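You operate a simulated robot arm through the tools that you are given. There is no shell and no other tool. Be economical: measure what you need, move in short steps, check, and stop when the job is done.

Carry out the task below with a simulated robot arm. There is one attempt and no reset: what you move stays moved.

TASK
Glue the picture frame's corner, close it and clamp it till it sets.
Fine: glue stick back on the mat; lift the clamp once the glue has set.
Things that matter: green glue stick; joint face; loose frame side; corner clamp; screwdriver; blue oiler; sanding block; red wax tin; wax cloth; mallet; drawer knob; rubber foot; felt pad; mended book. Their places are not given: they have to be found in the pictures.

It is judged by the outcome, as a careful person would: the job done as asked, and still so three seconds after it is handed in. It fails if anything else is knocked over, pushed out of place, dropped, spilled or broken.

THE ROBOT
A 6-joint arm with a two-finger parallel gripper, fixed in place. Base frame: the origin is at the foot of the arm, x ahead of it, y to its left, z up; the work surface is at about z = 0. Lengths are in mm, angles in rad, forces in N, time in s.
With the tool pointing down near the work surface it reaches from about 140 to 580 mm from the base axis. Its first joint turns from -1.152 to 1.152 rad. Payload 2.1 kg.
Tool frame: the origin (TCP) lies between the finger pads and is the grasp point; the fingertips stand 30 mm ahead of it; z points along the fingers, y is the line along which they close. The gripper opens to 94 mm. The fingers are 28 mm wide and 10 mm thick; the gripper's body (50 by 96 mm) begins 55 mm behind the TCP.
Orientation is told as [roll, pitch, yaw] about the base's x, y, z axes, in that order, counted from this pose: with the fingers straight down and closing along the base's y, the tool's x points along the base's -x, its y along +y and its z along -z.

THE INTERFACE
- The arm moves only by the tool drive_tool. Its argument "rows" is one flat list of numbers, 7 for each row, row after row: the shift along the tool's x, y, z in mm, then the turn, a rotation vector about the tool's x, y, z in rad, then the gripper command, from -1 (shut) to 1 (fully open), values between in proportion. In form: [dx, dy, dz, ax, ay, az, jaw, dx, dy, dz, ax, ay, az, jaw, ...]. A call has 1 to 8 rows; each row shifts and turns the commanded pose from where the row before left it, along the tool's axes as they then stand. A row lasts 0.2 s, in which the tool goes at most 50 mm and 0.15 rad; a call with a longer step from one row to the next is refused whole, and so is a gripper value outside its range. A pose out of reach is approached as far as the arm can. The call stops where the force on the tool passes 90 N (or 10 N more than at its start, if that is more) or the arm is blocked; 0.2 s more then pass. The fingers move at their own pace (about 72 mm/s each) and stop on an object; they squeeze with about 29 N. The grip force told is the motor's: it shows also when the fingers shut on nothing. Time passes only in rows, and 0.2 s behind the last, so rows that do not move let the fingers close. It gives the time, the measured TCP pose, the force on the tool (base axes), the opening and the grip force at its end, in the units of the frame above (readings bear some noise).
- Cameras (640 x 400 px; columns grow to the right, rows downward): "scene" is fixed at [-12, -352.6, 484.6]; the picture's right is [0.99, 0.13, 0.00], its down [0.07, -0.56, -0.83] and it looks along [-0.11, 0.82, -0.56] (base axes); focal length 228 px, centre (320, 200). "wrist" rides on the gripper at [-37, 0, -58] in the tool frame; the picture's right is [0.00, -1.00, 0.00], its down [0.97, 0.00, -0.24] and it looks along [0.24, 0.00, 0.97] (tool axes); focal length 218 px, centre (320, 200).
- snapshot(camera): a new picture of that camera. No time passes.
- pixel_to_xyz(camera, pixels): for up to 12 pixels [column, row] of the newest picture of that camera ("zoom" is the newest enlarged one), the place [x, y, z] in the base frame of the surface seen there, good to about 3 mm. No time passes.
- zoom(camera, box): a new picture of the part [left, top, right, bottom] of that camera's present view, enlarged. No time passes.
- hand_in(): hands the job in; it is judged then, once.

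Work in short steps. Measure before you move; look again where a grasp or a placing could have gone wrong, and mend it. You have 80 turns and 54 pictures in all, those below and enlarged ones among them. Open the gripper and draw the arm clear of the work before you hand the job in, unless the task says otherwise; then end with one line.

The tools are called after ">>>" as a command line: name --argument value ..., lists and objects as JSON in quotes. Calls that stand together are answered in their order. drive_tool: Moves the arm, as the interface text tells. Its arguments: {"type":"object","properties":{"rows":{"type":"array","items":{"type":"number"}}},"required":["rows"]} The other tools are called the same way: snapshot (camera) takes a picture; pixel_to_xyz (camera, pixels) gives the place of the surface under pixels of a picture; zoom (camera, box) takes an enlarged picture of a part of a camera's view; hand_in () hands the job in.

At the start:

```text
time_s: 0.0
tcp_pos: [202.8, 200.6, 329.0]
tool_rot: [-0.001, 0.0, 0.001]
contact_force: [0.1, -0.3, 0.0]
gripper_width: 93.9
grip_force: 0.0
```

scene: 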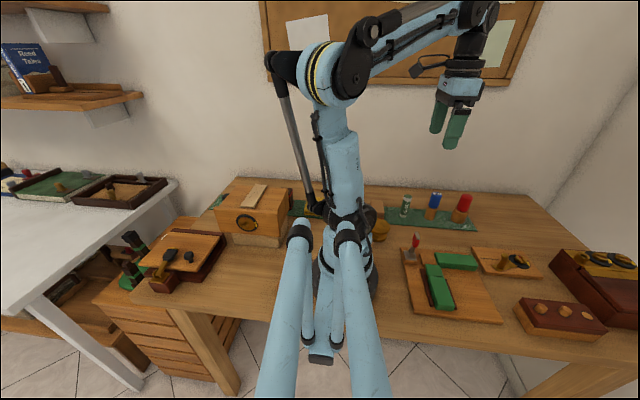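
wrist: 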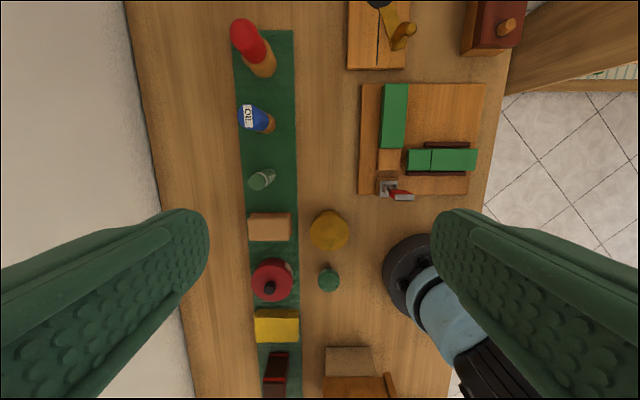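

The frame jig shows in the wrist picture around (420,140), with the mat of things at column 270. I take enlarged views of both.

>>> zoom --camera "wrist" --box '[340, 60, 500, 220]'

>>> zoom --camera "scene" --box '[380, 180, 540, 330]'

>>> pixel_to_xyz --camera "wrist" --pixels '[[262, 180], [272, 174], [393, 90], [393, 145], [389, 160], [410, 160], [430, 160], [475, 160], [385, 187], [405, 196], [362, 86], [480, 190]]'

```text
2.50 times, centred on (420, 140) of wrist
```

zoom: 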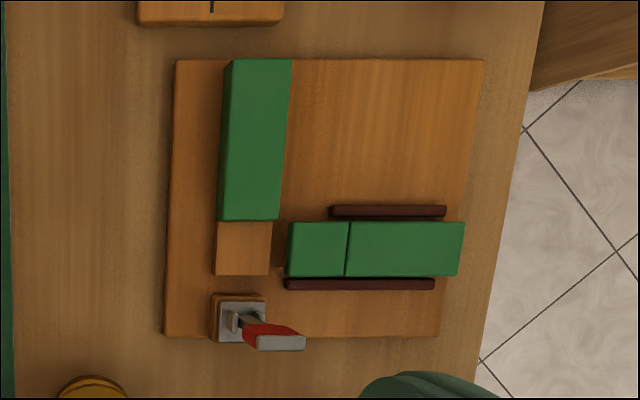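

```text
2.67 times, centred on (460, 255) of scene
```

zoom: 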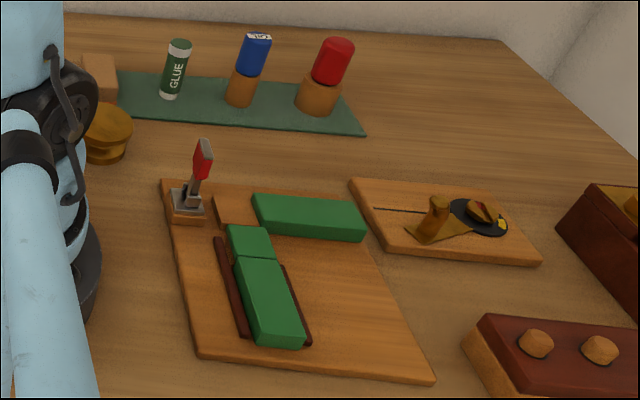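

```text
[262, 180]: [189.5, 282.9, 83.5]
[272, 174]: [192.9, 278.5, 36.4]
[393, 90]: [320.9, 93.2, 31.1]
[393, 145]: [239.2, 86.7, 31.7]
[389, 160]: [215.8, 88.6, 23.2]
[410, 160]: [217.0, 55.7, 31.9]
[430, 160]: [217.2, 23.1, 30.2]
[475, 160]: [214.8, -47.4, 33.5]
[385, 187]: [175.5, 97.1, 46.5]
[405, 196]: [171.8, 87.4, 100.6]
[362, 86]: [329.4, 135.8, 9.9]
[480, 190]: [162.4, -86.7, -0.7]
```

The bare joint face is near (216,88,23), the loose side lies along y between rails, and the clamp with its red lever is near (173,95). I move over it for a closer look.

>>> drive_tool --rows '[0, -35, 20, 0, 0, 0, 1, 0, -35, 20, 0, 0, 0, 1, 0, -35, 20, 0, 0, 0, 1, 0, -25, 20, 0, 0, 0, 1, 0, 0, 0, 0, 0, 0, 1]'

>>> snapshot --camera "wrist"

>>> zoom --camera "scene" --box '[395, 220, 485, 280]'

```text
time_s: 1.2
tcp_pos: [202.5, 70.3, 248.3]
tool_rot: [0.001, 0.001, -0.002]
contact_force: [0.2, 0.2, 0.2]
gripper_width: 94.0
grip_force: 0.0
```

```text
49 pictures are left
```

wrist: 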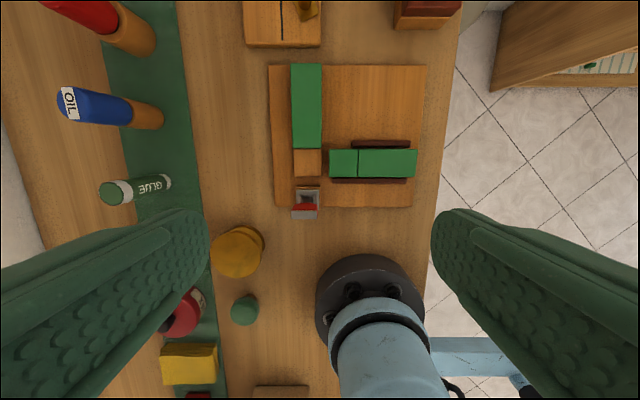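

```text
6.67 times, centred on (440, 250) of scene
```

zoom: 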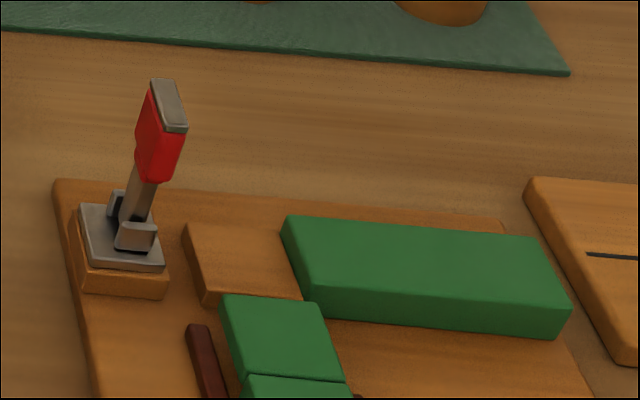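

>>> zoom --camera "wrist" --box '[260, 110, 430, 225]'

>>> pixel_to_xyz --camera "wrist" --pixels '[[305, 213], [305, 207], [307, 192], [296, 152], [320, 152], [296, 175], [320, 175], [331, 152], [331, 175], [358, 164], [415, 164], [380, 181]]'

>>> pixel_to_xyz --camera "scene" --pixels '[[418, 234], [417, 238], [417, 243], [415, 249], [410, 256], [407, 195], [405, 207], [404, 215]]'

```text
3.48 times, centred on (345, 168) of wrist
```

zoom: 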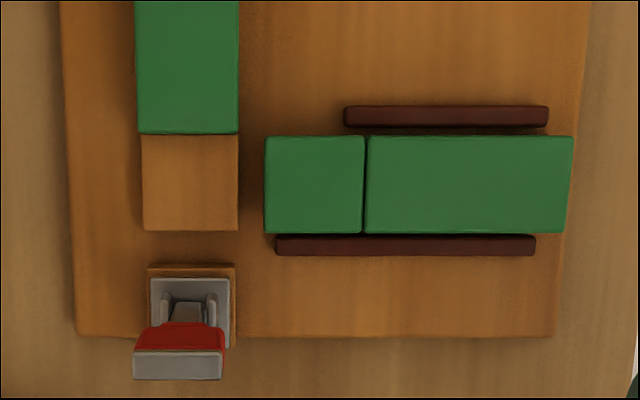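

```text
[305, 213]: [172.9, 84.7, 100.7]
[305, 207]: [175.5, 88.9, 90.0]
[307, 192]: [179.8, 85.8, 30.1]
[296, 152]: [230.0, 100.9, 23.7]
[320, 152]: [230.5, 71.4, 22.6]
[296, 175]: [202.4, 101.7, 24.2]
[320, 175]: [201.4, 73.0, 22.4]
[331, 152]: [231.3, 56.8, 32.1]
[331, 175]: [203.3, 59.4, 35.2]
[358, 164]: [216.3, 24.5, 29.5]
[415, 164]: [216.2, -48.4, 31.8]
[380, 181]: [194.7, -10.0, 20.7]
```

```text
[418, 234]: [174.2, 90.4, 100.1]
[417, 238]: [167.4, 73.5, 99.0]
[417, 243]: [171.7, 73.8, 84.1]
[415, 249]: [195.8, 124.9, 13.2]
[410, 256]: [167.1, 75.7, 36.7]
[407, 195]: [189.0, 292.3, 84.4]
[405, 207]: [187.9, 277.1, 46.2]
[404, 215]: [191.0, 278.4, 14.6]
```

>>> zoom --camera "scene" --box '[385, 185, 435, 225]'

>>> zoom --camera "wrist" --box '[80, 160, 200, 220]'

```text
10.00 times, centred on (410, 205) of scene
```

zoom: 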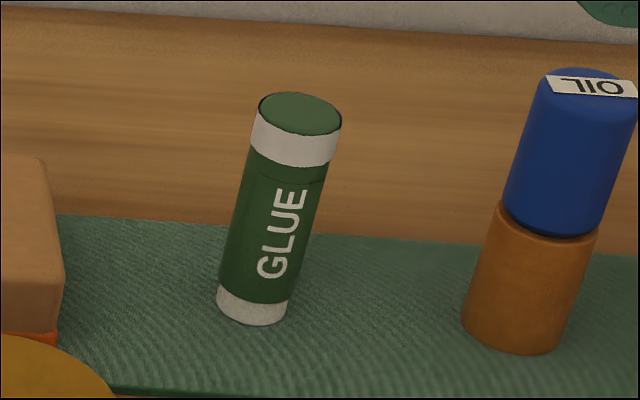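

```text
5.33 times, centred on (140, 190) of wrist
```

zoom: 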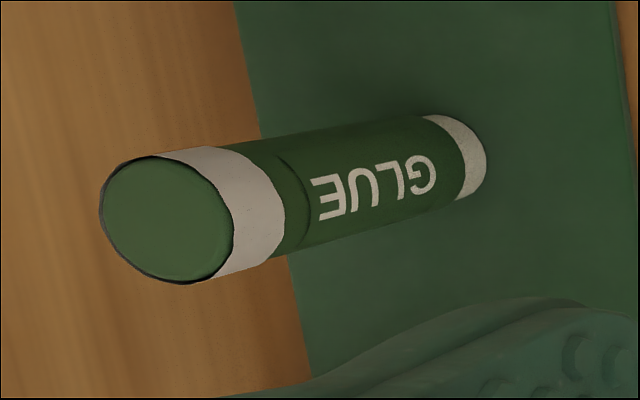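

The glue stick stands tip down at about (190,284), top z 84. I move over it with the jaw at about 60 mm and look again.

>>> drive_tool --rows '[2, 43, 10, 0, 0, 0, 0.28, 2, 43, 10, 0, 0, 0, 0.28, 2, 43, 10, 0, 0, 0, 0.28, 2, 43, 10, 0, 0, 0, 0.28, 4.5, 42, 18, 0, 0, 0, 0.28, 0, 0, 0, 0, 0, 0, 0.28]'

>>> snapshot --camera "wrist"

>>> snapshot --camera "scene"

```text
time_s: 2.6
tcp_pos: [190.0, 286.3, 190.8]
tool_rot: [0.0, 0.0, -0.001]
contact_force: [-0.2, 0.4, -0.1]
gripper_width: 60.3
grip_force: 0.0
```

```text
44 pictures are left
```

wrist: 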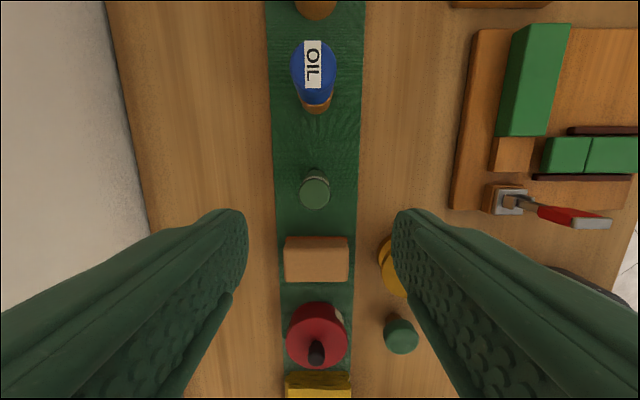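

```text
43 pictures are left
```

scene: 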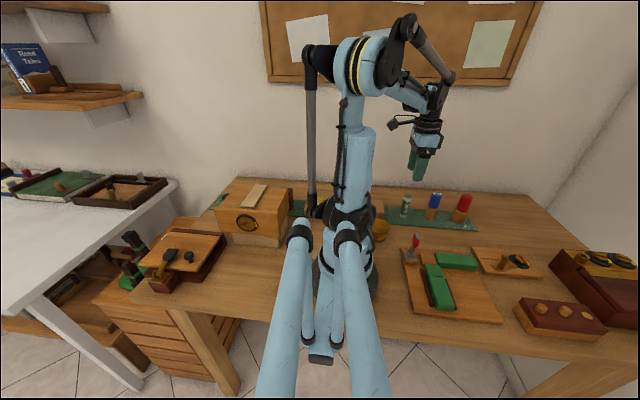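

>>> pixel_to_xyz --camera "wrist" --pixels '[[303, 192], [315, 192], [327, 192], [315, 204], [315, 181], [316, 239], [316, 110], [275, 200], [357, 200]]'

```text
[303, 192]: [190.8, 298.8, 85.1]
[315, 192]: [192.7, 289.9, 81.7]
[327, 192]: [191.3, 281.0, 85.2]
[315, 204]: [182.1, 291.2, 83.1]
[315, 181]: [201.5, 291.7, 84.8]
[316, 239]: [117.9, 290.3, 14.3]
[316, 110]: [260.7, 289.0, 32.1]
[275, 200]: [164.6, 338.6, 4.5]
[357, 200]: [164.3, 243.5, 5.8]
```

Stick centre is about (191.5, 290), diameter about 22. I descend to z≈57 and close.

>>> drive_tool --rows '[-1.5, 3.7, 30, 0, 0, 0, 0.28, 0, 0, 30, 0, 0, 0, 0.28, 0, 0, 30, 0, 0, 0, 0.28, 0, 0, 25, 0, 0, 0, 0.28, 0, 0, 18, 0, 0, 0, 0.28, 0, 0, 0, 0, 0, 0, -1, 0, 0, 0, 0, 0, 0, -1, 0, 0, 0, 0, 0, 0, -1]'

```text
time_s: 4.4
tcp_pos: [191.2, 288.7, 57.6]
tool_rot: [0.001, 0.0, 0.0]
contact_force: [0.4, 0.5, 0.5]
gripper_width: 23.4
grip_force: 28.9
```

Held (23.4 mm). I lift and carry it over the joint face at (217,87).

>>> drive_tool --rows '[0, 0, -40, 0, 0, 0, -1, 0, 0, -45, 0, 0, 0, -1, -4, -40, -20, 0, 0, 0, -1, -4, -40, 0, 0, 0, 0, -1, -6, -40, 0, 0, 0, 0, -1, -6, -40, 0, 0, 0, 0, -1, -6, -41, 0, 0, 0, 0, -1, 0, 0, 30, 0, 0, 0, -1]'

>>> snapshot --camera "scene"

>>> snapshot --camera "wrist"

```text
time_s: 6.2
tcp_pos: [216.0, 87.5, 131.5]
tool_rot: [-0.001, -0.001, 0.0]
contact_force: [0.7, 0.3, -1.7]
gripper_width: 23.0
grip_force: 29.8
```

```text
42 pictures are left
```

scene: 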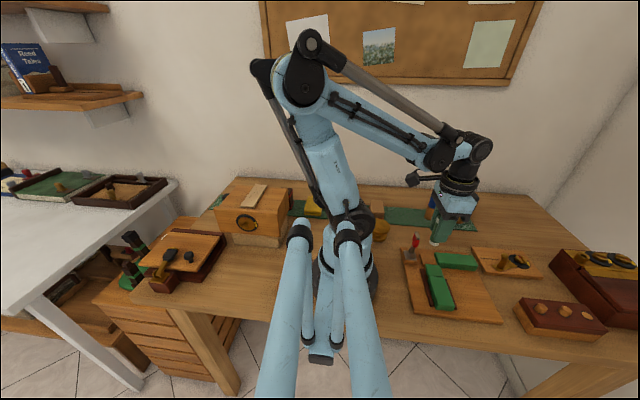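

```text
41 pictures are left
```

wrist: 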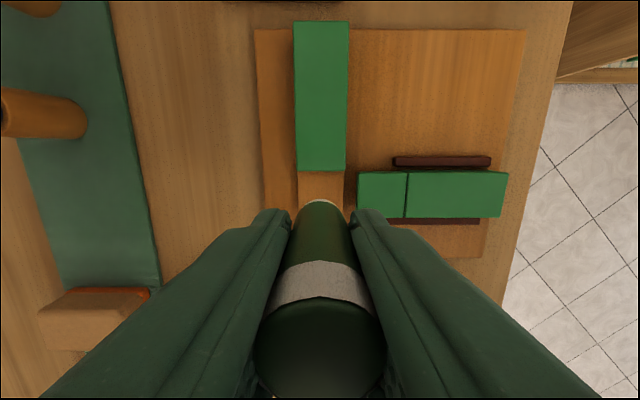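

Lowering to just touch the face (expected TCP z≈76).

>>> drive_tool --rows '[0, 0, 25, 0, 0, 0, -1, 0, 0, 20, 0, 0, 0, -1, 0, 0, 7, 0, 0, 0, -1, 0, 0, 3, 0, 0, 0, -1, 0, 0, 0, 0, 0, 0, -1]'

>>> zoom --camera "scene" --box '[395, 210, 485, 280]'

```text
time_s: 7.4
tcp_pos: [217.6, 88.7, 77.2]
tool_rot: [-0.001, 0.0, 0.001]
contact_force: [-0.3, -1.0, -0.6]
gripper_width: 23.3
grip_force: 28.9
```

```text
5.71 times, centred on (440, 245) of scene
```

zoom: 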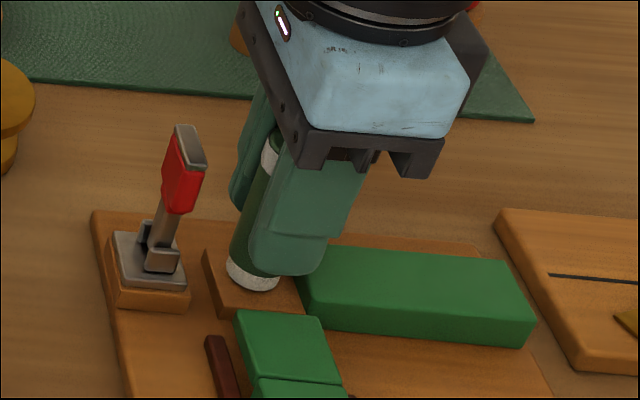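

Nearly touching. I press slightly and wipe over the face in a small loop.

>>> drive_tool --rows '[0, 0, 2, 0, 0, 0, -1, 7, -6, 0, 0, 0, 0, -1, 0, 14, 0, 0, 0, 0, -1, -7, 0, 0, 0, 0, 0, -1, 0, -14, 0, 0, 0, 0, -1, 0, 0, 0, 0, 0, 0, -1]'

```text
time_s: 8.8
tcp_pos: [216.3, 82.0, 74.9]
tool_rot: [0.0, -0.001, 0.0]
contact_force: [-0.3, -0.5, 0.1]
gripper_width: 23.4
grip_force: 28.7
```

No contact force yet; lowering a bit more in small steps.

>>> drive_tool --rows '[0, 2, 1, 0, 0, 0, -1, 0, 2, 1, 0, 0, 0, -1, 0, 0, 0, 0, 0, 0, -1]'

>>> zoom --camera "scene" --box '[405, 230, 465, 270]'

```text
time_s: 9.6
tcp_pos: [217.4, 85.1, 73.7]
tool_rot: [0.0, -0.003, -0.001]
contact_force: [0.9, -9.7, 25.7]
gripper_width: 23.2
grip_force: 29.2
```

```text
10.00 times, centred on (435, 250) of scene
```

zoom: 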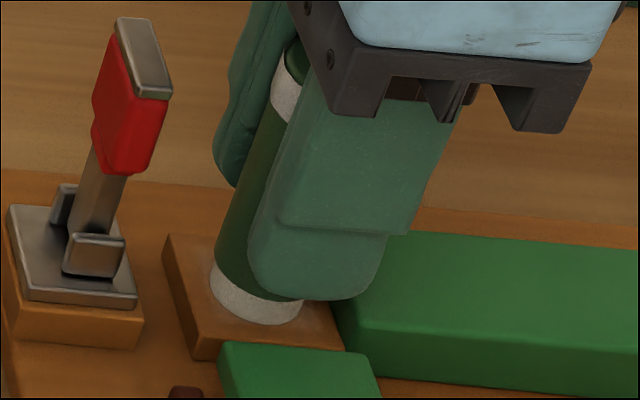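

Contact at 26 N. I ease a touch and wipe with light pressure.

>>> drive_tool --rows '[3, -4, -0.6, 0, 0, 0, -1, 4, 0, 0, 0, 0, 0, -1, 0, 7, 0, 0, 0, 0, -1, 0, 7, 0, 0, 0, 0, -1, -7, 0, 0, 0, 0, 0, -1, 0, -7, 0, 0, 0, 0, -1, 0, -5, 0, 0, 0, 0, -1, 3, 4, 0, 0, 0, 0, -1]'

```text
time_s: 11.4
tcp_pos: [213.1, 88.6, 74.5]
tool_rot: [-0.001, 0.002, -0.002]
contact_force: [-0.3, -0.3, -1.4]
gripper_width: 23.3
grip_force: 29.0
```

>>> drive_tool --rows '[0, 0, 1, 0, 0, 0, -1, 0, -6, 0.2, 0, 0, 0, -1, 3, 0, 0, 0, 0, 0, -1, 0, 6, 0, 0, 0, 0, -1, 0, 6, 0, 0, 0, 0, -1, -5, 0, 0, 0, 0, 0, -1, 0, -6, 0, 0, 0, 0, -1]'

>>> drive_tool --rows '[0, 0, -20, 0, 0, 0, -1, 0, 0, -40, 0, 0, 0, -1, 0, 25, -25, 0, 0, 0, -1, 0, 30, 0, 0, 0, 0, -1, 0, 30, 0, 0, 0, 0, -1, 0, 0, 0, 0, 0, 0, -1]'

>>> zoom --camera "scene" --box '[395, 220, 485, 280]'

```text
time_s: 13.0
tcp_pos: [217.0, 88.9, 72.6]
tool_rot: [0.0, -0.001, 0.0]
contact_force: [0.1, 4.1, 10.0]
gripper_width: 23.1
grip_force: 28.9
```

```text
time_s: 14.4
tcp_pos: [215.4, 173.4, 156.6]
tool_rot: [-0.001, 0.001, 0.0]
contact_force: [-0.3, 1.2, -0.9]
gripper_width: 22.9
grip_force: 29.4
```

```text
6.67 times, centred on (440, 250) of scene
```

zoom: 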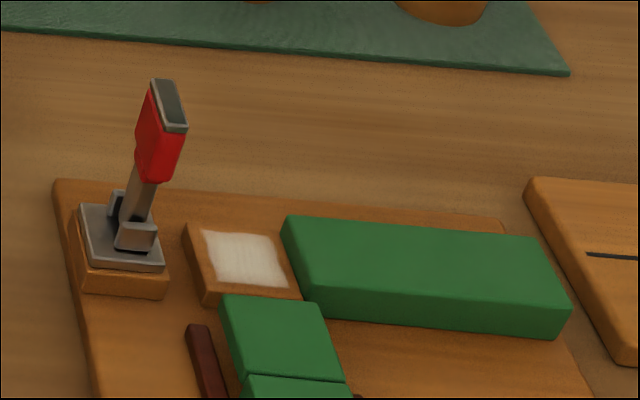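

Glue shows on the face. I return the stick to its place on the mat at (191.5,290).

>>> drive_tool --rows '[8, 40, 0, 0, 0, 0, -1, 8, 40, 0, 0, 0, 0, -1, 8, 36, 0, 0, 0, 0, -1, 0, 0, 35, 0, 0, 0, -1, 0, 0, 35, 0, 0, 0, -1, 0, 0, 23, 0, 0, 0, -1, 0, 0, 4, 0, 0, 0, -1, 0, 0, 0, 0, 0, 0, -1]'

>>> drive_tool --rows '[0, 0, 1, 0, 0, 0, -1, 0, 0, 1, 0, 0, 0, -1]'

```text
time_s: 16.2
tcp_pos: [192.7, 288.3, 59.6]
tool_rot: [-0.001, 0.0, 0.0]
contact_force: [0.2, 0.5, -0.9]
gripper_width: 23.2
grip_force: 29.2
```

```text
time_s: 16.8
tcp_pos: [192.7, 288.9, 58.4]
tool_rot: [0.0, 0.001, -0.001]
contact_force: [-0.7, 0.1, -1.5]
gripper_width: 23.0
grip_force: 29.4
```

>>> drive_tool --rows '[0, 0, 1, 0, 0, 0, -1, 0, 0, 0.7, 0, 0, 0, -1, 0, 0, 0, 0, 0, 0, -1]'

>>> zoom --camera "scene" --box '[385, 185, 435, 225]'

```text
time_s: 17.6
tcp_pos: [192.5, 289.4, 57.1]
tool_rot: [-0.002, 0.001, 0.001]
contact_force: [-0.3, 1.2, -1.0]
gripper_width: 23.5
grip_force: 29.0
```

```text
10.00 times, centred on (410, 205) of scene
```

zoom: 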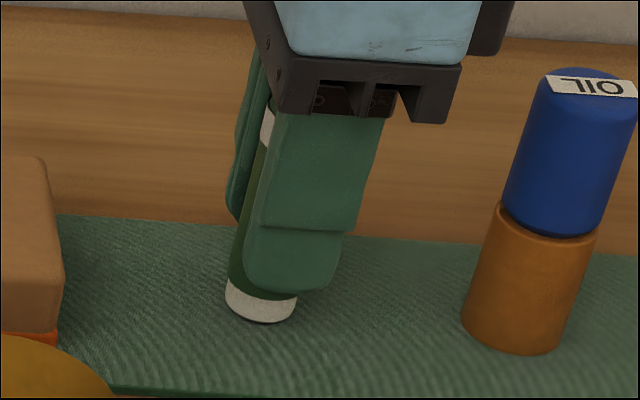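

Just above the mat; I feel down further until contact.

>>> drive_tool --rows '[0, 0, 0.7, 0, 0, 0, -1, 0, 0, 0.7, 0, 0, 0, -1, 0, 0, 0, 0, 0, 0, -1]'

```text
time_s: 18.4
tcp_pos: [192.7, 288.5, 56.5]
tool_rot: [0.0, -0.001, 0.0]
contact_force: [0.1, 0.4, -0.9]
gripper_width: 23.2
grip_force: 28.6
```

>>> drive_tool --rows '[0, 0, 0.8, 0, 0, 0, -1, 0, 0, 0.7, 0, 0, 0, -1, 0, 0, 0, 0, 0, 0, -1]'

```text
time_s: 19.2
tcp_pos: [192.8, 289.0, 54.4]
tool_rot: [-0.001, -0.001, -0.001]
contact_force: [-1.7, 0.0, 11.3]
gripper_width: 23.0
grip_force: 28.9
```

Contact felt. I open gently and rise.

>>> drive_tool --rows '[0, 0, -0.3, 0, 0, 0, -0.4, 0, 0, 0, 0, 0, 0, 0, 0, 0, 0, 0, 0, 0, 0.28, 0, 0, -30, 0, 0, 0, 0.28, 0, 0, -40, 0, 0, 0, 0.28, 0, 0, -40, 0, 0, 0, 0.28, 0, 0, 0, 0, 0, 0, 0.28]'

>>> zoom --camera "scene" --box '[385, 185, 435, 225]'

```text
time_s: 20.8
tcp_pos: [191.6, 288.6, 165.2]
tool_rot: [0.0, -0.001, 0.0]
contact_force: [-0.7, 0.0, -1.1]
gripper_width: 60.3
grip_force: 0.0
```

```text
10.00 times, centred on (410, 205) of scene
```

zoom: 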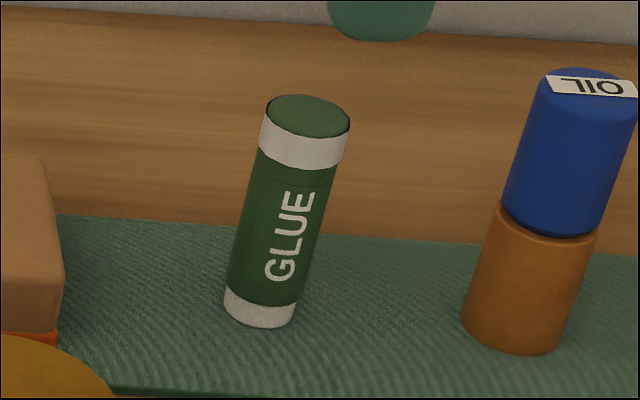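

The stick stands well. Now I travel, closed, to (216,-85) behind the loose side's free end.

>>> drive_tool --rows '[-4, -47, 0, 0, 0, 0, -1, -4, -47, 0, 0, 0, 0, -1, -4, -47, 0, 0, 0, 0, -1, -4, -47, 0, 0, 0, 0, -1, -4, -47, 0, 0, 0, 0, -1, -4, -47, 0, 0, 0, 0, -1, -1, -47, 0, 0, 0, 0, -1, 0, -44, 0, 0, 0, 0, -1]'

>>> snapshot --camera "wrist"

>>> pixel_to_xyz --camera "wrist" --pixels '[[250, 190], [300, 190], [200, 190]]'

```text
time_s: 22.6
tcp_pos: [216.5, -83.4, 165.1]
tool_rot: [0.0, 0.0, 0.001]
contact_force: [0.0, -0.1, -0.4]
gripper_width: 0.0
grip_force: 29.5
```

```text
35 pictures are left
```

wrist: 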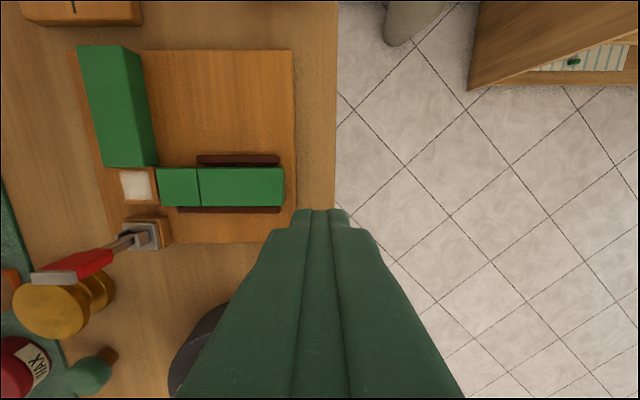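

```text
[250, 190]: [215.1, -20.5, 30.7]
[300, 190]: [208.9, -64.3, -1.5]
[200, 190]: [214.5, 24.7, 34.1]
```

The free end is at y≈-51. I lower to tip z≈16 and approach.

>>> drive_tool --rows '[0, 0, 40, 0, 0, 0, -1, 0, 0, 40, 0, 0, 0, -1, 0, 0, 39, 0, 0, 0, -1, 0, 10, 0, 0, 0, 0, -1, 0, 10, 0, 0, 0, 0, -1, 0, 8, 0, 0, 0, 0, -1, 0, 8, 0, 0, 0, 0, -1, 0, 0, 0, 0, 0, 0, -1]'

>>> zoom --camera "scene" --box '[395, 210, 515, 330]'

```text
time_s: 24.4
tcp_pos: [216.8, -47.1, 44.9]
tool_rot: [-0.001, 0.0, -0.003]
contact_force: [-1.3, -1.1, -0.8]
gripper_width: 0.0
grip_force: 28.9
```

```text
3.33 times, centred on (455, 270) of scene
```

zoom: 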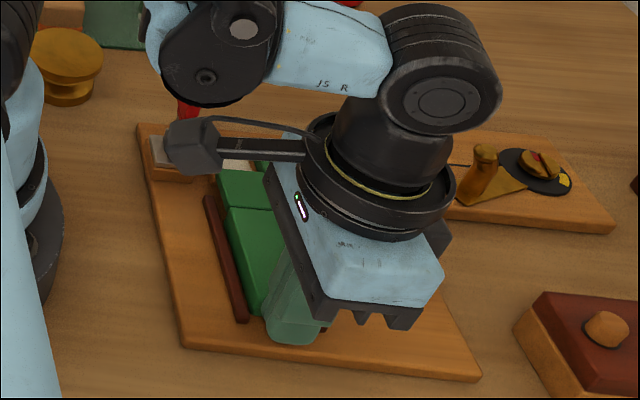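

The piece is moving with no jam. I push on in steps, about 28 mm more, watching force.

>>> drive_tool --rows '[0, 6, 0, 0, 0, 0, -1, 0, 6, 0, 0, 0, 0, -1, 0, 6, 0, 0, 0, 0, -1, 0, 4, 0, 0, 0, 0, -1, 0, 0, 0, 0, 0, 0, -1]'

>>> snapshot --camera "wrist"

```text
time_s: 25.6
tcp_pos: [217.0, -26.8, 45.0]
tool_rot: [0.001, 0.001, 0.001]
contact_force: [0.8, -1.4, -0.3]
gripper_width: 0.1
grip_force: 28.9
```

```text
33 pictures are left
```

wrist: 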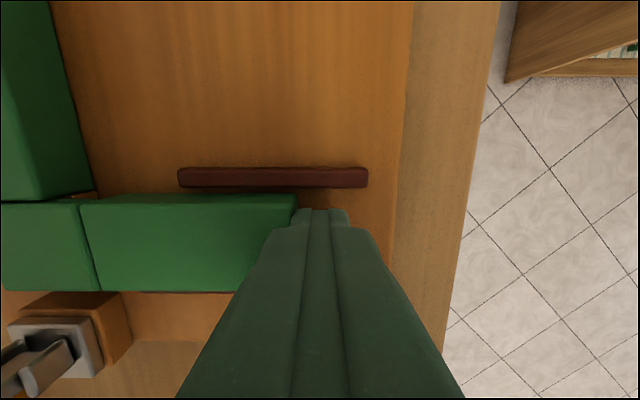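

Still sliding straight. I continue until it stops on the fixed side.

>>> drive_tool --rows '[0, 3, 0, 0, 0, 0, -1, 0, 2, 0, 0, 0, 0, -1, 0, 2, 0, 0, 0, 0, -1, 0, 0, 0, 0, 0, 0, -1]'

>>> pixel_to_xyz --camera "wrist" --pixels '[[90, 245], [70, 160], [290, 205]]'

>>> zoom --camera "scene" --box '[395, 210, 485, 280]'

```text
time_s: 26.6
tcp_pos: [216.7, -19.5, 45.2]
tool_rot: [0.0, -0.001, -0.001]
contact_force: [1.1, -1.3, -0.3]
gripper_width: 0.0
grip_force: 29.1
```

```text
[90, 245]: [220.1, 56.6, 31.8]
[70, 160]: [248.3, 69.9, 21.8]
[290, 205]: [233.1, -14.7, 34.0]
```

```text
5.71 times, centred on (440, 245) of scene
```

zoom: 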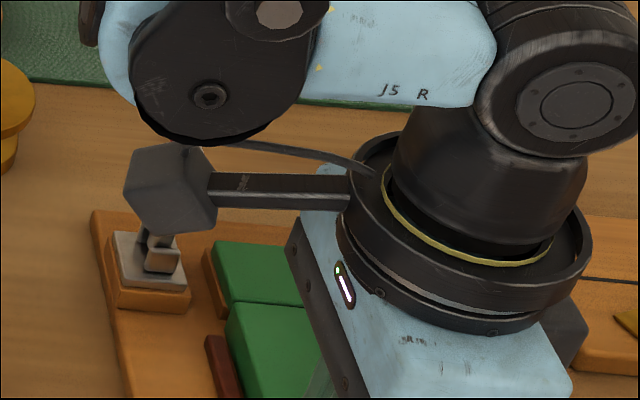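

Shoulder is about at y 64; roughly 7 mm left. Continuing.

>>> drive_tool --rows '[0, 2, 0, 0, 0, 0, -1, 0, 2, 0, 0, 0, 0, -1, 0, 1, 0, 0, 0, 0, -1, 0, 0, 0, 0, 0, 0, -1]'

>>> snapshot --camera "wrist"

```text
time_s: 27.6
tcp_pos: [216.6, -14.8, 45.0]
tool_rot: [0.0, -0.001, 0.0]
contact_force: [0.0, -3.3, 0.7]
gripper_width: 0.0
grip_force: 29.2
```

```text
31 pictures are left
```

wrist: 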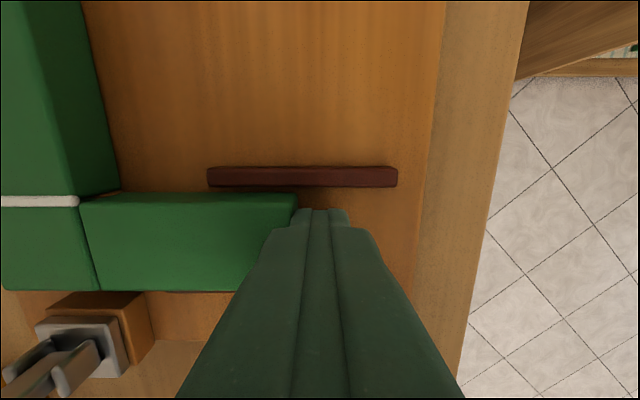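

A white glue bead now shows at (40,200) and the shoulder line meets the fixed side's edge. I nudge 1.5 mm more to confirm the stop.

>>> drive_tool --rows '[0, 0.8, 0, 0, 0, 0, -1, 0, 0.7, 0, 0, 0, 0, -1, 0, 0, 0, 0, 0, 0, -1]'

```text
time_s: 28.4
tcp_pos: [217.6, -14.4, 45.1]
tool_rot: [-0.006, 0.002, -0.002]
contact_force: [-3.7, -22.5, 5.1]
gripper_width: 0.0
grip_force: 29.0
```

It's firmly closed (22 N). I back off, rise, and move to view the clamp.

>>> drive_tool --rows '[0, -5, 0, 0, 0, 0, -1, 0, -20, -5, 0, 0, 0, -1, 0, 0, -45, 0, 0, 0, -1, 0, 0, -45, 0, 0, 0, -1, 0, 0, -45, 0, 0, 0, -1, 0, 40, -5, 0, 0, 0, -1, 15, 45, 0, 0, 0, 0, -1, 0, 0, 0, 0, 0, 0, -1]'

>>> zoom --camera "scene" --box '[395, 215, 485, 275]'

>>> snapshot --camera "wrist"

```text
time_s: 30.2
tcp_pos: [201.4, 48.6, 190.4]
tool_rot: [-0.001, 0.001, -0.001]
contact_force: [-0.1, -0.2, 0.1]
gripper_width: 0.0
grip_force: 28.9
```

```text
6.67 times, centred on (440, 245) of scene
```

zoom: 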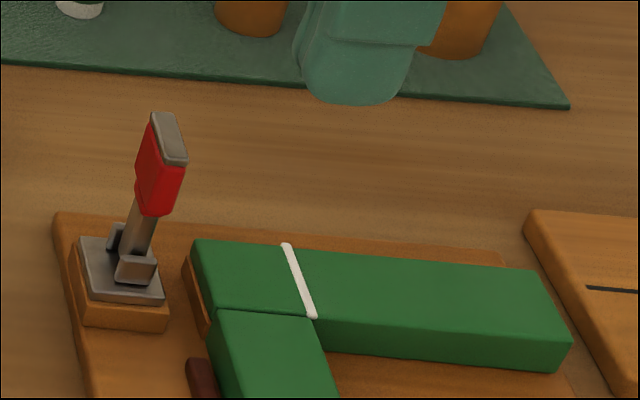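

```text
29 pictures are left
```

wrist: 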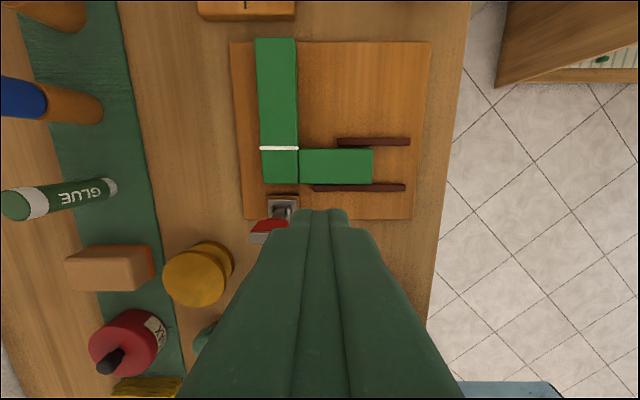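

The joint is closed and flush. I measure the lever points in the enlarged picture.

>>> pixel_to_xyz --camera "zoom" --pixels '[[160, 120], [176, 158], [165, 190], [145, 170], [160, 210], [142, 235], [137, 268], [120, 280], [215, 275], [85, 240], [155, 300]]'

>>> pixel_to_xyz --camera "wrist" --pixels '[[265, 238], [258, 238], [275, 238], [270, 226], [282, 210], [283, 200]]'

```text
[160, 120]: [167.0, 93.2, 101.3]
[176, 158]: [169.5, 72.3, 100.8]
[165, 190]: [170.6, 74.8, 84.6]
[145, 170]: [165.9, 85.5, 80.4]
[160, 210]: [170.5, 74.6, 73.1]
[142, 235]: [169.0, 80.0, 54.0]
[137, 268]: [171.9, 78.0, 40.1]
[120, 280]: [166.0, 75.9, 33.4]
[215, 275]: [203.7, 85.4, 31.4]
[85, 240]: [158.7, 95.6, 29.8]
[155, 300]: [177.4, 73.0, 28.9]
```

```text
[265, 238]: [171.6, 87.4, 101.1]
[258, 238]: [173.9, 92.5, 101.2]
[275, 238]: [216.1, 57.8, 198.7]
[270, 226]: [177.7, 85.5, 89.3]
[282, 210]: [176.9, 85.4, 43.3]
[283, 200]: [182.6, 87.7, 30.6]
```

Lever: pivot ≈(172,87,42), tip z≈101, nearly upright. I go behind it at x≈138, y≈87, then down to tip z≈87.

>>> drive_tool --rows '[20, 12, 0, 0, 0, 0, -1, 22, 13, 0, 0, 0, 0, -1, 22, 13, 0, 0, 0, 0, -1, 0, 0, 25, 0, 0, 0, -1, 0, 0, 25, 0, 0, 0, -1, 0, 0, 23, 0, 0, 0, -1, 0, 0, 0, 0, 0, 0, -1]'

>>> snapshot --camera "scene"

```text
time_s: 31.8
tcp_pos: [138.4, 86.5, 118.2]
tool_rot: [-0.002, 0.001, 0.0]
contact_force: [0.6, 0.5, -0.1]
gripper_width: 0.0
grip_force: 29.1
```

```text
28 pictures are left
```

scene: 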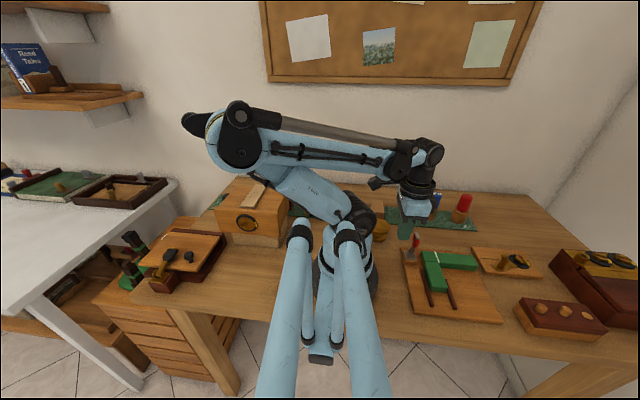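

Positioned behind the lever. I push it over toward +x along its arc.

>>> drive_tool --rows '[-13, 0, 1, 0, 0, 0, -1, -8, 0, 1, 0, 0, 0, -1, -8, 0, 1, 0, 0, 0, -1, -8, 0, 3, 0, 0, 0, -1, -8, 0, 5, 0, 0, 0, -1, -8, 0, 6, 0, 0, 0, -1, 0, 0, 0, 0, 0, 0, -1]'

>>> zoom --camera "scene" --box '[395, 210, 485, 270]'

```text
time_s: 33.4
tcp_pos: [190.9, 85.7, 101.4]
tool_rot: [0.0, 0.0, -0.001]
contact_force: [-0.6, 0.9, 1.2]
gripper_width: 0.0
grip_force: 29.1
```

```text
6.67 times, centred on (440, 240) of scene
```

zoom: 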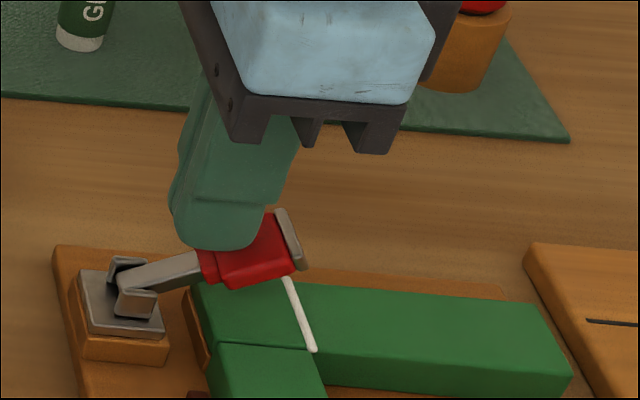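

The lever is about 60° over. I continue over and then press down.

>>> drive_tool --rows '[-9, 0, 5, 0, 0, 0, -1, -9, 0, 6, 0, 0, 0, -1, 0, 0, 6, 0, 0, 0, -1, 0, 0, 4, 0, 0, 0, -1, 0, 0, 3, 0, 0, 0, -1, 0, 0, 0, 0, 0, 0, -1]'

>>> zoom --camera "scene" --box '[395, 210, 485, 270]'

```text
time_s: 34.3
tcp_pos: [211.0, 85.9, 84.7]
tool_rot: [-0.005, 0.009, -0.001]
contact_force: [-14.1, -3.8, 64.9]
gripper_width: 0.0
grip_force: 29.3
stopped in row 4: the force on the tool passed its limit (the readings are from after the stop); the commanded pose is now the measured one
```

```text
6.67 times, centred on (440, 240) of scene
```

zoom: 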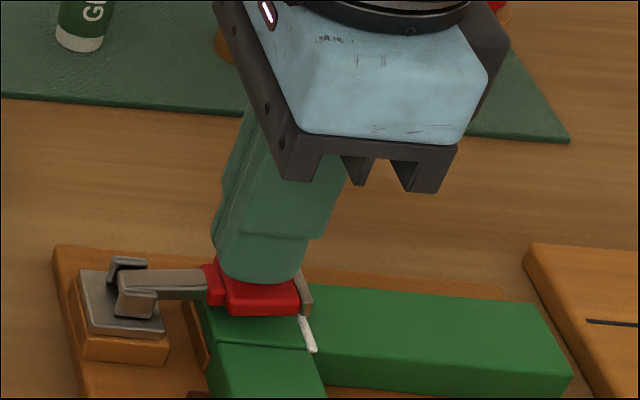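

Lever is flat on the joint, 65 N. I rise and check that it stays closed.

>>> drive_tool --rows '[0, 0, -15, 0, 0, 0, -1, 0, 0, -40, 0, 0, 0, -1, 0, 0, -40, 0, 0, 0, -1, 25, 20, 0, 0, 0, 0, 0, 0, 20, 0, 0, 0, 0, 0, 0, 0, 0, 0, 0, 0, 0]'

>>> zoom --camera "scene" --box '[395, 215, 485, 275]'

>>> snapshot --camera "wrist"

```text
time_s: 35.7
tcp_pos: [185.6, 126.4, 179.8]
tool_rot: [-0.002, 0.006, -0.002]
contact_force: [0.1, 0.0, 0.0]
gripper_width: 47.0
grip_force: 0.0
```

```text
6.67 times, centred on (440, 245) of scene
```

zoom: 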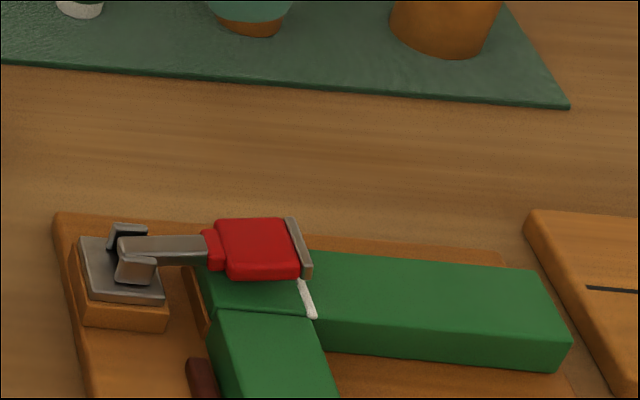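

```text
24 pictures are left
```

wrist: 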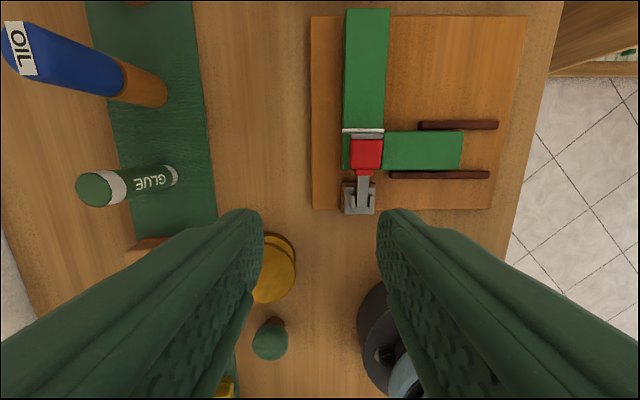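

Clamped and staying shut. I measure the lever and begin waiting for the glue to set, watching the bead.

>>> pixel_to_xyz --camera "wrist" --pixels '[[352, 155], [380, 155], [366, 135], [366, 165], [365, 185], [366, 155]]'

>>> drive_tool --rows '[0, 0, 0, 0, 0, 0, 0.3, 0, 0, 0, 0, 0, 0, 0.3, 0, 0, 0, 0, 0, 0, 0.3, 0, 0, 0, 0, 0, 0, 0.3, 0, 0, 0, 0, 0, 0, 0.3, 0, 0, 0, 0, 0, 0, 0.3, 0, 0, 0, 0, 0, 0, 0.3, 0, 0, 0, 0, 0, 0, 0.3]'

>>> drive_tool --rows '[0, 0, 0, 0, 0, 0, 0.3, 0, 0, 0, 0, 0, 0, 0.3, 0, 0, 0, 0, 0, 0, 0.3, 0, 0, 0, 0, 0, 0, 0.3, 0, 0, 0, 0, 0, 0, 0.3, 0, 0, 0, 0, 0, 0, 0.3, 0, 0, 0, 0, 0, 0, 0.3, 0, 0, 0, 0, 0, 0, 0.3]'

>>> drive_tool --rows '[0, 0, 0, 0, 0, 0, 0.3, 0, 0, 0, 0, 0, 0, 0.3, 0, 0, 0, 0, 0, 0, 0.3, 0, 0, 0, 0, 0, 0, 0.3, 0, 0, 0, 0, 0, 0, 0.3, 0, 0, 0, 0, 0, 0, 0.3, 0, 0, 0, 0, 0, 0, 0.3, 0, 0, 0, 0, 0, 0, 0.3]'

>>> zoom --camera "scene" --box '[395, 215, 485, 275]'

```text
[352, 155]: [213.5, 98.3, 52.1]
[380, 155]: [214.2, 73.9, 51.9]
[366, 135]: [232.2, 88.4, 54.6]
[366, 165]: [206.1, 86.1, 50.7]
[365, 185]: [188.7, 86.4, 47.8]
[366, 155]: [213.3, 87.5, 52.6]
```

```text
time_s: 37.5
tcp_pos: [185.8, 126.5, 179.5]
tool_rot: [-0.001, 0.006, -0.002]
contact_force: [0.2, -0.7, -0.2]
gripper_width: 61.1
grip_force: 0.0
```

```text
time_s: 39.3
tcp_pos: [187.8, 126.0, 178.3]
tool_rot: [-0.004, 0.004, -0.002]
contact_force: [-0.5, -0.7, -0.1]
gripper_width: 61.4
grip_force: 0.1
```

```text
time_s: 41.1
tcp_pos: [187.3, 125.9, 178.8]
tool_rot: [-0.001, 0.005, -0.002]
contact_force: [-0.4, 0.4, -1.0]
gripper_width: 61.2
grip_force: 0.1
```

```text
6.67 times, centred on (440, 245) of scene
```

zoom: 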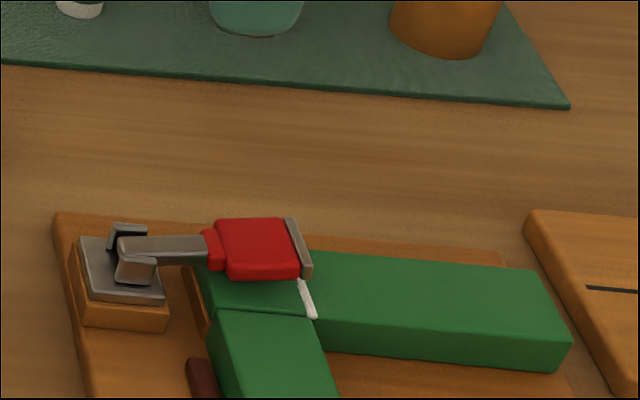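

>>> drive_tool --rows '[0, 0, 0, 0, 0, 0, 0.3, 0, 0, 0, 0, 0, 0, 0.3, 0, 0, 0, 0, 0, 0, 0.3, 0, 0, 0, 0, 0, 0, 0.3, 0, 0, 0, 0, 0, 0, 0.3, 0, 0, 0, 0, 0, 0, 0.3, 0, 0, 0, 0, 0, 0, 0.3, 0, 0, 0, 0, 0, 0, 0.3]'

>>> drive_tool --rows '[0, 0, 0, 0, 0, 0, 0.3, 0, 0, 0, 0, 0, 0, 0.3, 0, 0, 0, 0, 0, 0, 0.3, 0, 0, 0, 0, 0, 0, 0.3, 0, 0, 0, 0, 0, 0, 0.3, 0, 0, 0, 0, 0, 0, 0.3, 0, 0, 0, 0, 0, 0, 0.3, 0, 0, 0, 0, 0, 0, 0.3]'

>>> drive_tool --rows '[0, 0, 0, 0, 0, 0, 0.3, 0, 0, 0, 0, 0, 0, 0.3, 0, 0, 0, 0, 0, 0, 0.3, 0, 0, 0, 0, 0, 0, 0.3, 0, 0, 0, 0, 0, 0, 0.3, 0, 0, 0, 0, 0, 0, 0.3, 0, 0, 0, 0, 0, 0, 0.3, 0, 0, 0, 0, 0, 0, 0.3]'

>>> zoom --camera "scene" --box '[425, 245, 455, 265]'

```text
time_s: 42.9
tcp_pos: [186.4, 125.3, 179.9]
tool_rot: [-0.001, 0.004, -0.001]
contact_force: [-0.4, 0.3, 0.7]
gripper_width: 61.3
grip_force: 0.1
```

```text
time_s: 44.7
tcp_pos: [186.4, 126.0, 179.6]
tool_rot: [-0.003, 0.005, -0.001]
contact_force: [0.1, 0.1, -0.4]
gripper_width: 61.1
grip_force: 0.1
```

```text
time_s: 46.5
tcp_pos: [186.9, 126.6, 179.6]
tool_rot: [-0.001, 0.004, -0.003]
contact_force: [-0.3, 0.5, 0.2]
gripper_width: 61.2
grip_force: 0.1
```

```text
16.00 times, centred on (440, 255) of scene
```

zoom: 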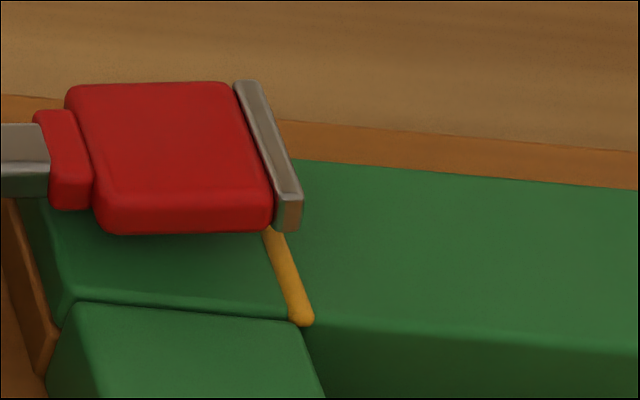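

The bead has turned amber: set. Now I move over the lever (216,87), jaw 47 mm, to grip it by its sides with tips at z≈37.

>>> drive_tool --rows '[-15, -20, 0, 0, 0, 0, 0.1, -14.5, -19.5, 10, 0, 0, 0, 0.1, 0, 0, 30, 0, 0, 0, 0.1, 0, 0, 30, 0, 0, 0, 0.1, 0, 0, 20, 0, 0, 0, 0.1, 0, 0, 15, 0, 0, 0, 0.1, 0, 0, 6, 0, 0, 0, 0.1, 0, 0, 0, 0, 0, 0, 0.1]'

>>> zoom --camera "scene" --box '[395, 215, 485, 275]'

```text
time_s: 48.3
tcp_pos: [215.8, 87.0, 68.3]
tool_rot: [-0.002, 0.004, -0.002]
contact_force: [0.0, 1.0, -0.1]
gripper_width: 51.7
grip_force: 0.1
```

```text
6.67 times, centred on (440, 245) of scene
```

zoom: 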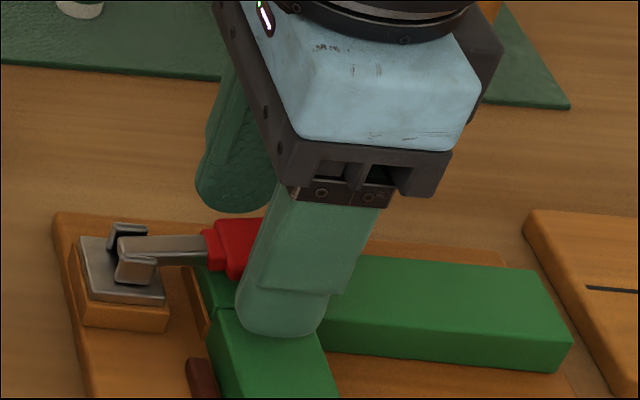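

Fingers straddle the lever, tips at z≈38. I close on it.

>>> drive_tool --rows '[0, 0, 0, 0, 0, 0, -0.3, 0, 0, 0, 0, 0, 0, -1, 0, 0, 0, 0, 0, 0, -1]'

```text
time_s: 49.1
tcp_pos: [214.4, 87.0, 69.5]
tool_rot: [0.001, 0.006, -0.001]
contact_force: [1.4, 8.8, -3.1]
gripper_width: 17.7
grip_force: 45.2
```

Gripped at 17.7 mm. I lift along the arc about 30° and check.

>>> drive_tool --rows '[0.4, 0, -5.8, 0, 0, 0, -1, 1.1, 0, -5.6, 0, 0, 0, -1, 1.9, 0, -5.4, 0, 0, 0, -1, 2.5, 0, -5.2, 0, 0, 0, -1, 0, 0, 0, 0, 0, 0, -1]'

>>> zoom --camera "scene" --box '[395, 215, 485, 275]'

```text
time_s: 50.3
tcp_pos: [210.5, 85.9, 91.5]
tool_rot: [0.001, 0.003, 0.0]
contact_force: [5.9, 22.0, -16.8]
gripper_width: 17.9
grip_force: 45.0
```

```text
6.67 times, centred on (440, 245) of scene
```

zoom: 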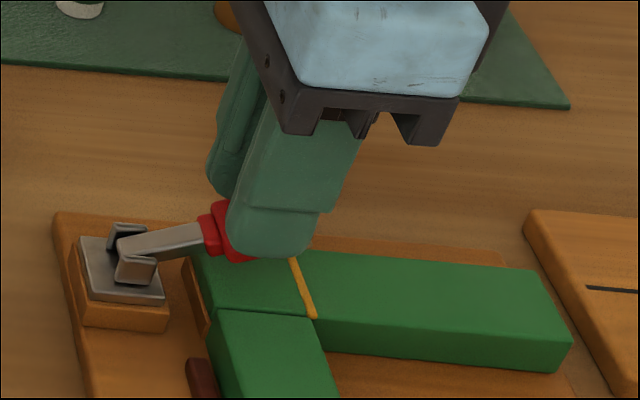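

The lever rises with the grip and the bead stays intact. I continue along the arc.

>>> drive_tool --rows '[3.2, 0, -4.8, 0, 0, 0, -1, 3.8, 0, -4.3, 0, 0, 0, -1, 4.3, 0, -3.8, 0, 0, 0, -1, 4.8, 0, -3.2, 0, 0, 0, -1, 0, 0, 0, 0, 0, 0, -1]'

>>> drive_tool --rows '[5.2, 0, -2.5, 0, 0, 0, -1, 5.4, 0, -1.9, 0, 0, 0, -1, 5.6, 0, -1.1, 0, 0, 0, -1, 5.8, 0, -0.4, 0, 0, 0, -1, 5.4, 0, 0.3, 0, 0, 0, -1, 0, 0, 0, 0, 0, 0, -1]'

>>> zoom --camera "scene" --box '[395, 215, 485, 275]'

```text
time_s: 51.5
tcp_pos: [193.9, 85.6, 106.4]
tool_rot: [-0.003, 0.005, -0.002]
contact_force: [0.5, 0.7, 0.0]
gripper_width: 0.0
grip_force: 33.0
```

```text
time_s: 52.9
tcp_pos: [164.7, 86.8, 112.5]
tool_rot: [-0.002, 0.005, 0.0]
contact_force: [0.2, -0.1, 0.0]
gripper_width: 0.0
grip_force: 32.6
```

```text
6.67 times, centred on (440, 245) of scene
```

zoom: 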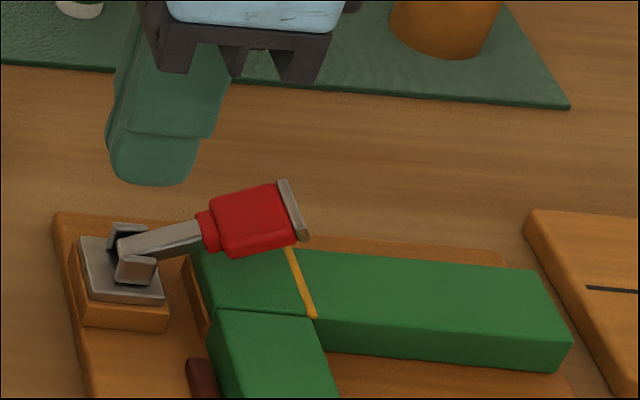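

The grip slipped off but the lever holds by itself at about 25°. I'll push it up from the far side instead; first measuring it.

>>> pixel_to_xyz --camera "zoom" --pixels '[[285, 182], [305, 238], [296, 215], [250, 245], [245, 200], [170, 240]]'

>>> drive_tool --rows '[0, 0, -40, 0, 0, 0, -1, -35, 0, -10, 0, 0, 0, -1, -35, 0, 0, 0, 0, 0, -1, -32, 0, 0, 0, 0, 0, -1, 0, 0, 0, 0, 0, 0, -1]'

```text
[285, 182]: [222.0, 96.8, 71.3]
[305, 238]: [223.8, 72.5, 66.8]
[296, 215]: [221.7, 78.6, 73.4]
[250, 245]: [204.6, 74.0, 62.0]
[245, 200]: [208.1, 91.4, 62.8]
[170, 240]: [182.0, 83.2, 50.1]
```

```text
time_s: 54.1
tcp_pos: [267.6, 86.6, 161.3]
tool_rot: [-0.003, 0.005, -0.003]
contact_force: [0.6, 0.9, -0.5]
gripper_width: 0.0
grip_force: 33.7
```

Lever end is at x≈226, z 55–73. I descend beyond it to tip z≈49 and push in -x, rising slightly.

>>> drive_tool --rows '[0, 0, 30, 0, 0, 0, -1, 0, 0, 30, 0, 0, 0, -1, 0, 0, 22, 0, 0, 0, -1, 10, 0, 0, 0, 0, 0, -1, 8, 0, 0, 0, 0, 0, -1, 7, 0, -1, 0, 0, 0, -1, 7, 0, -2, 0, 0, 0, -1, 0, 0, 0, 0, 0, 0, -1]'

>>> zoom --camera "scene" --box '[395, 215, 485, 275]'

```text
time_s: 55.9
tcp_pos: [242.0, 85.8, 85.3]
tool_rot: [-0.004, -0.019, -0.003]
contact_force: [61.0, -8.9, 27.2]
gripper_width: 0.0
grip_force: 32.5
```

```text
6.67 times, centred on (440, 245) of scene
```

zoom: 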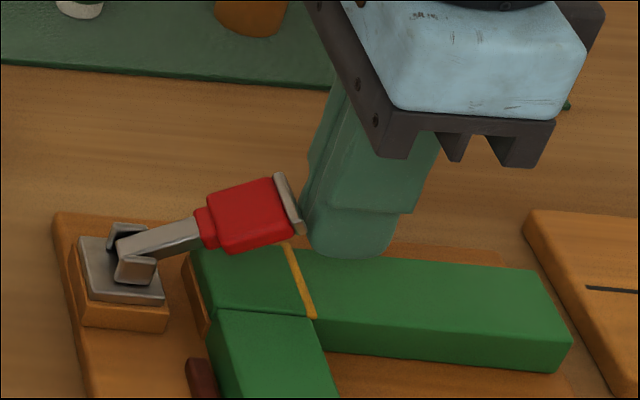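

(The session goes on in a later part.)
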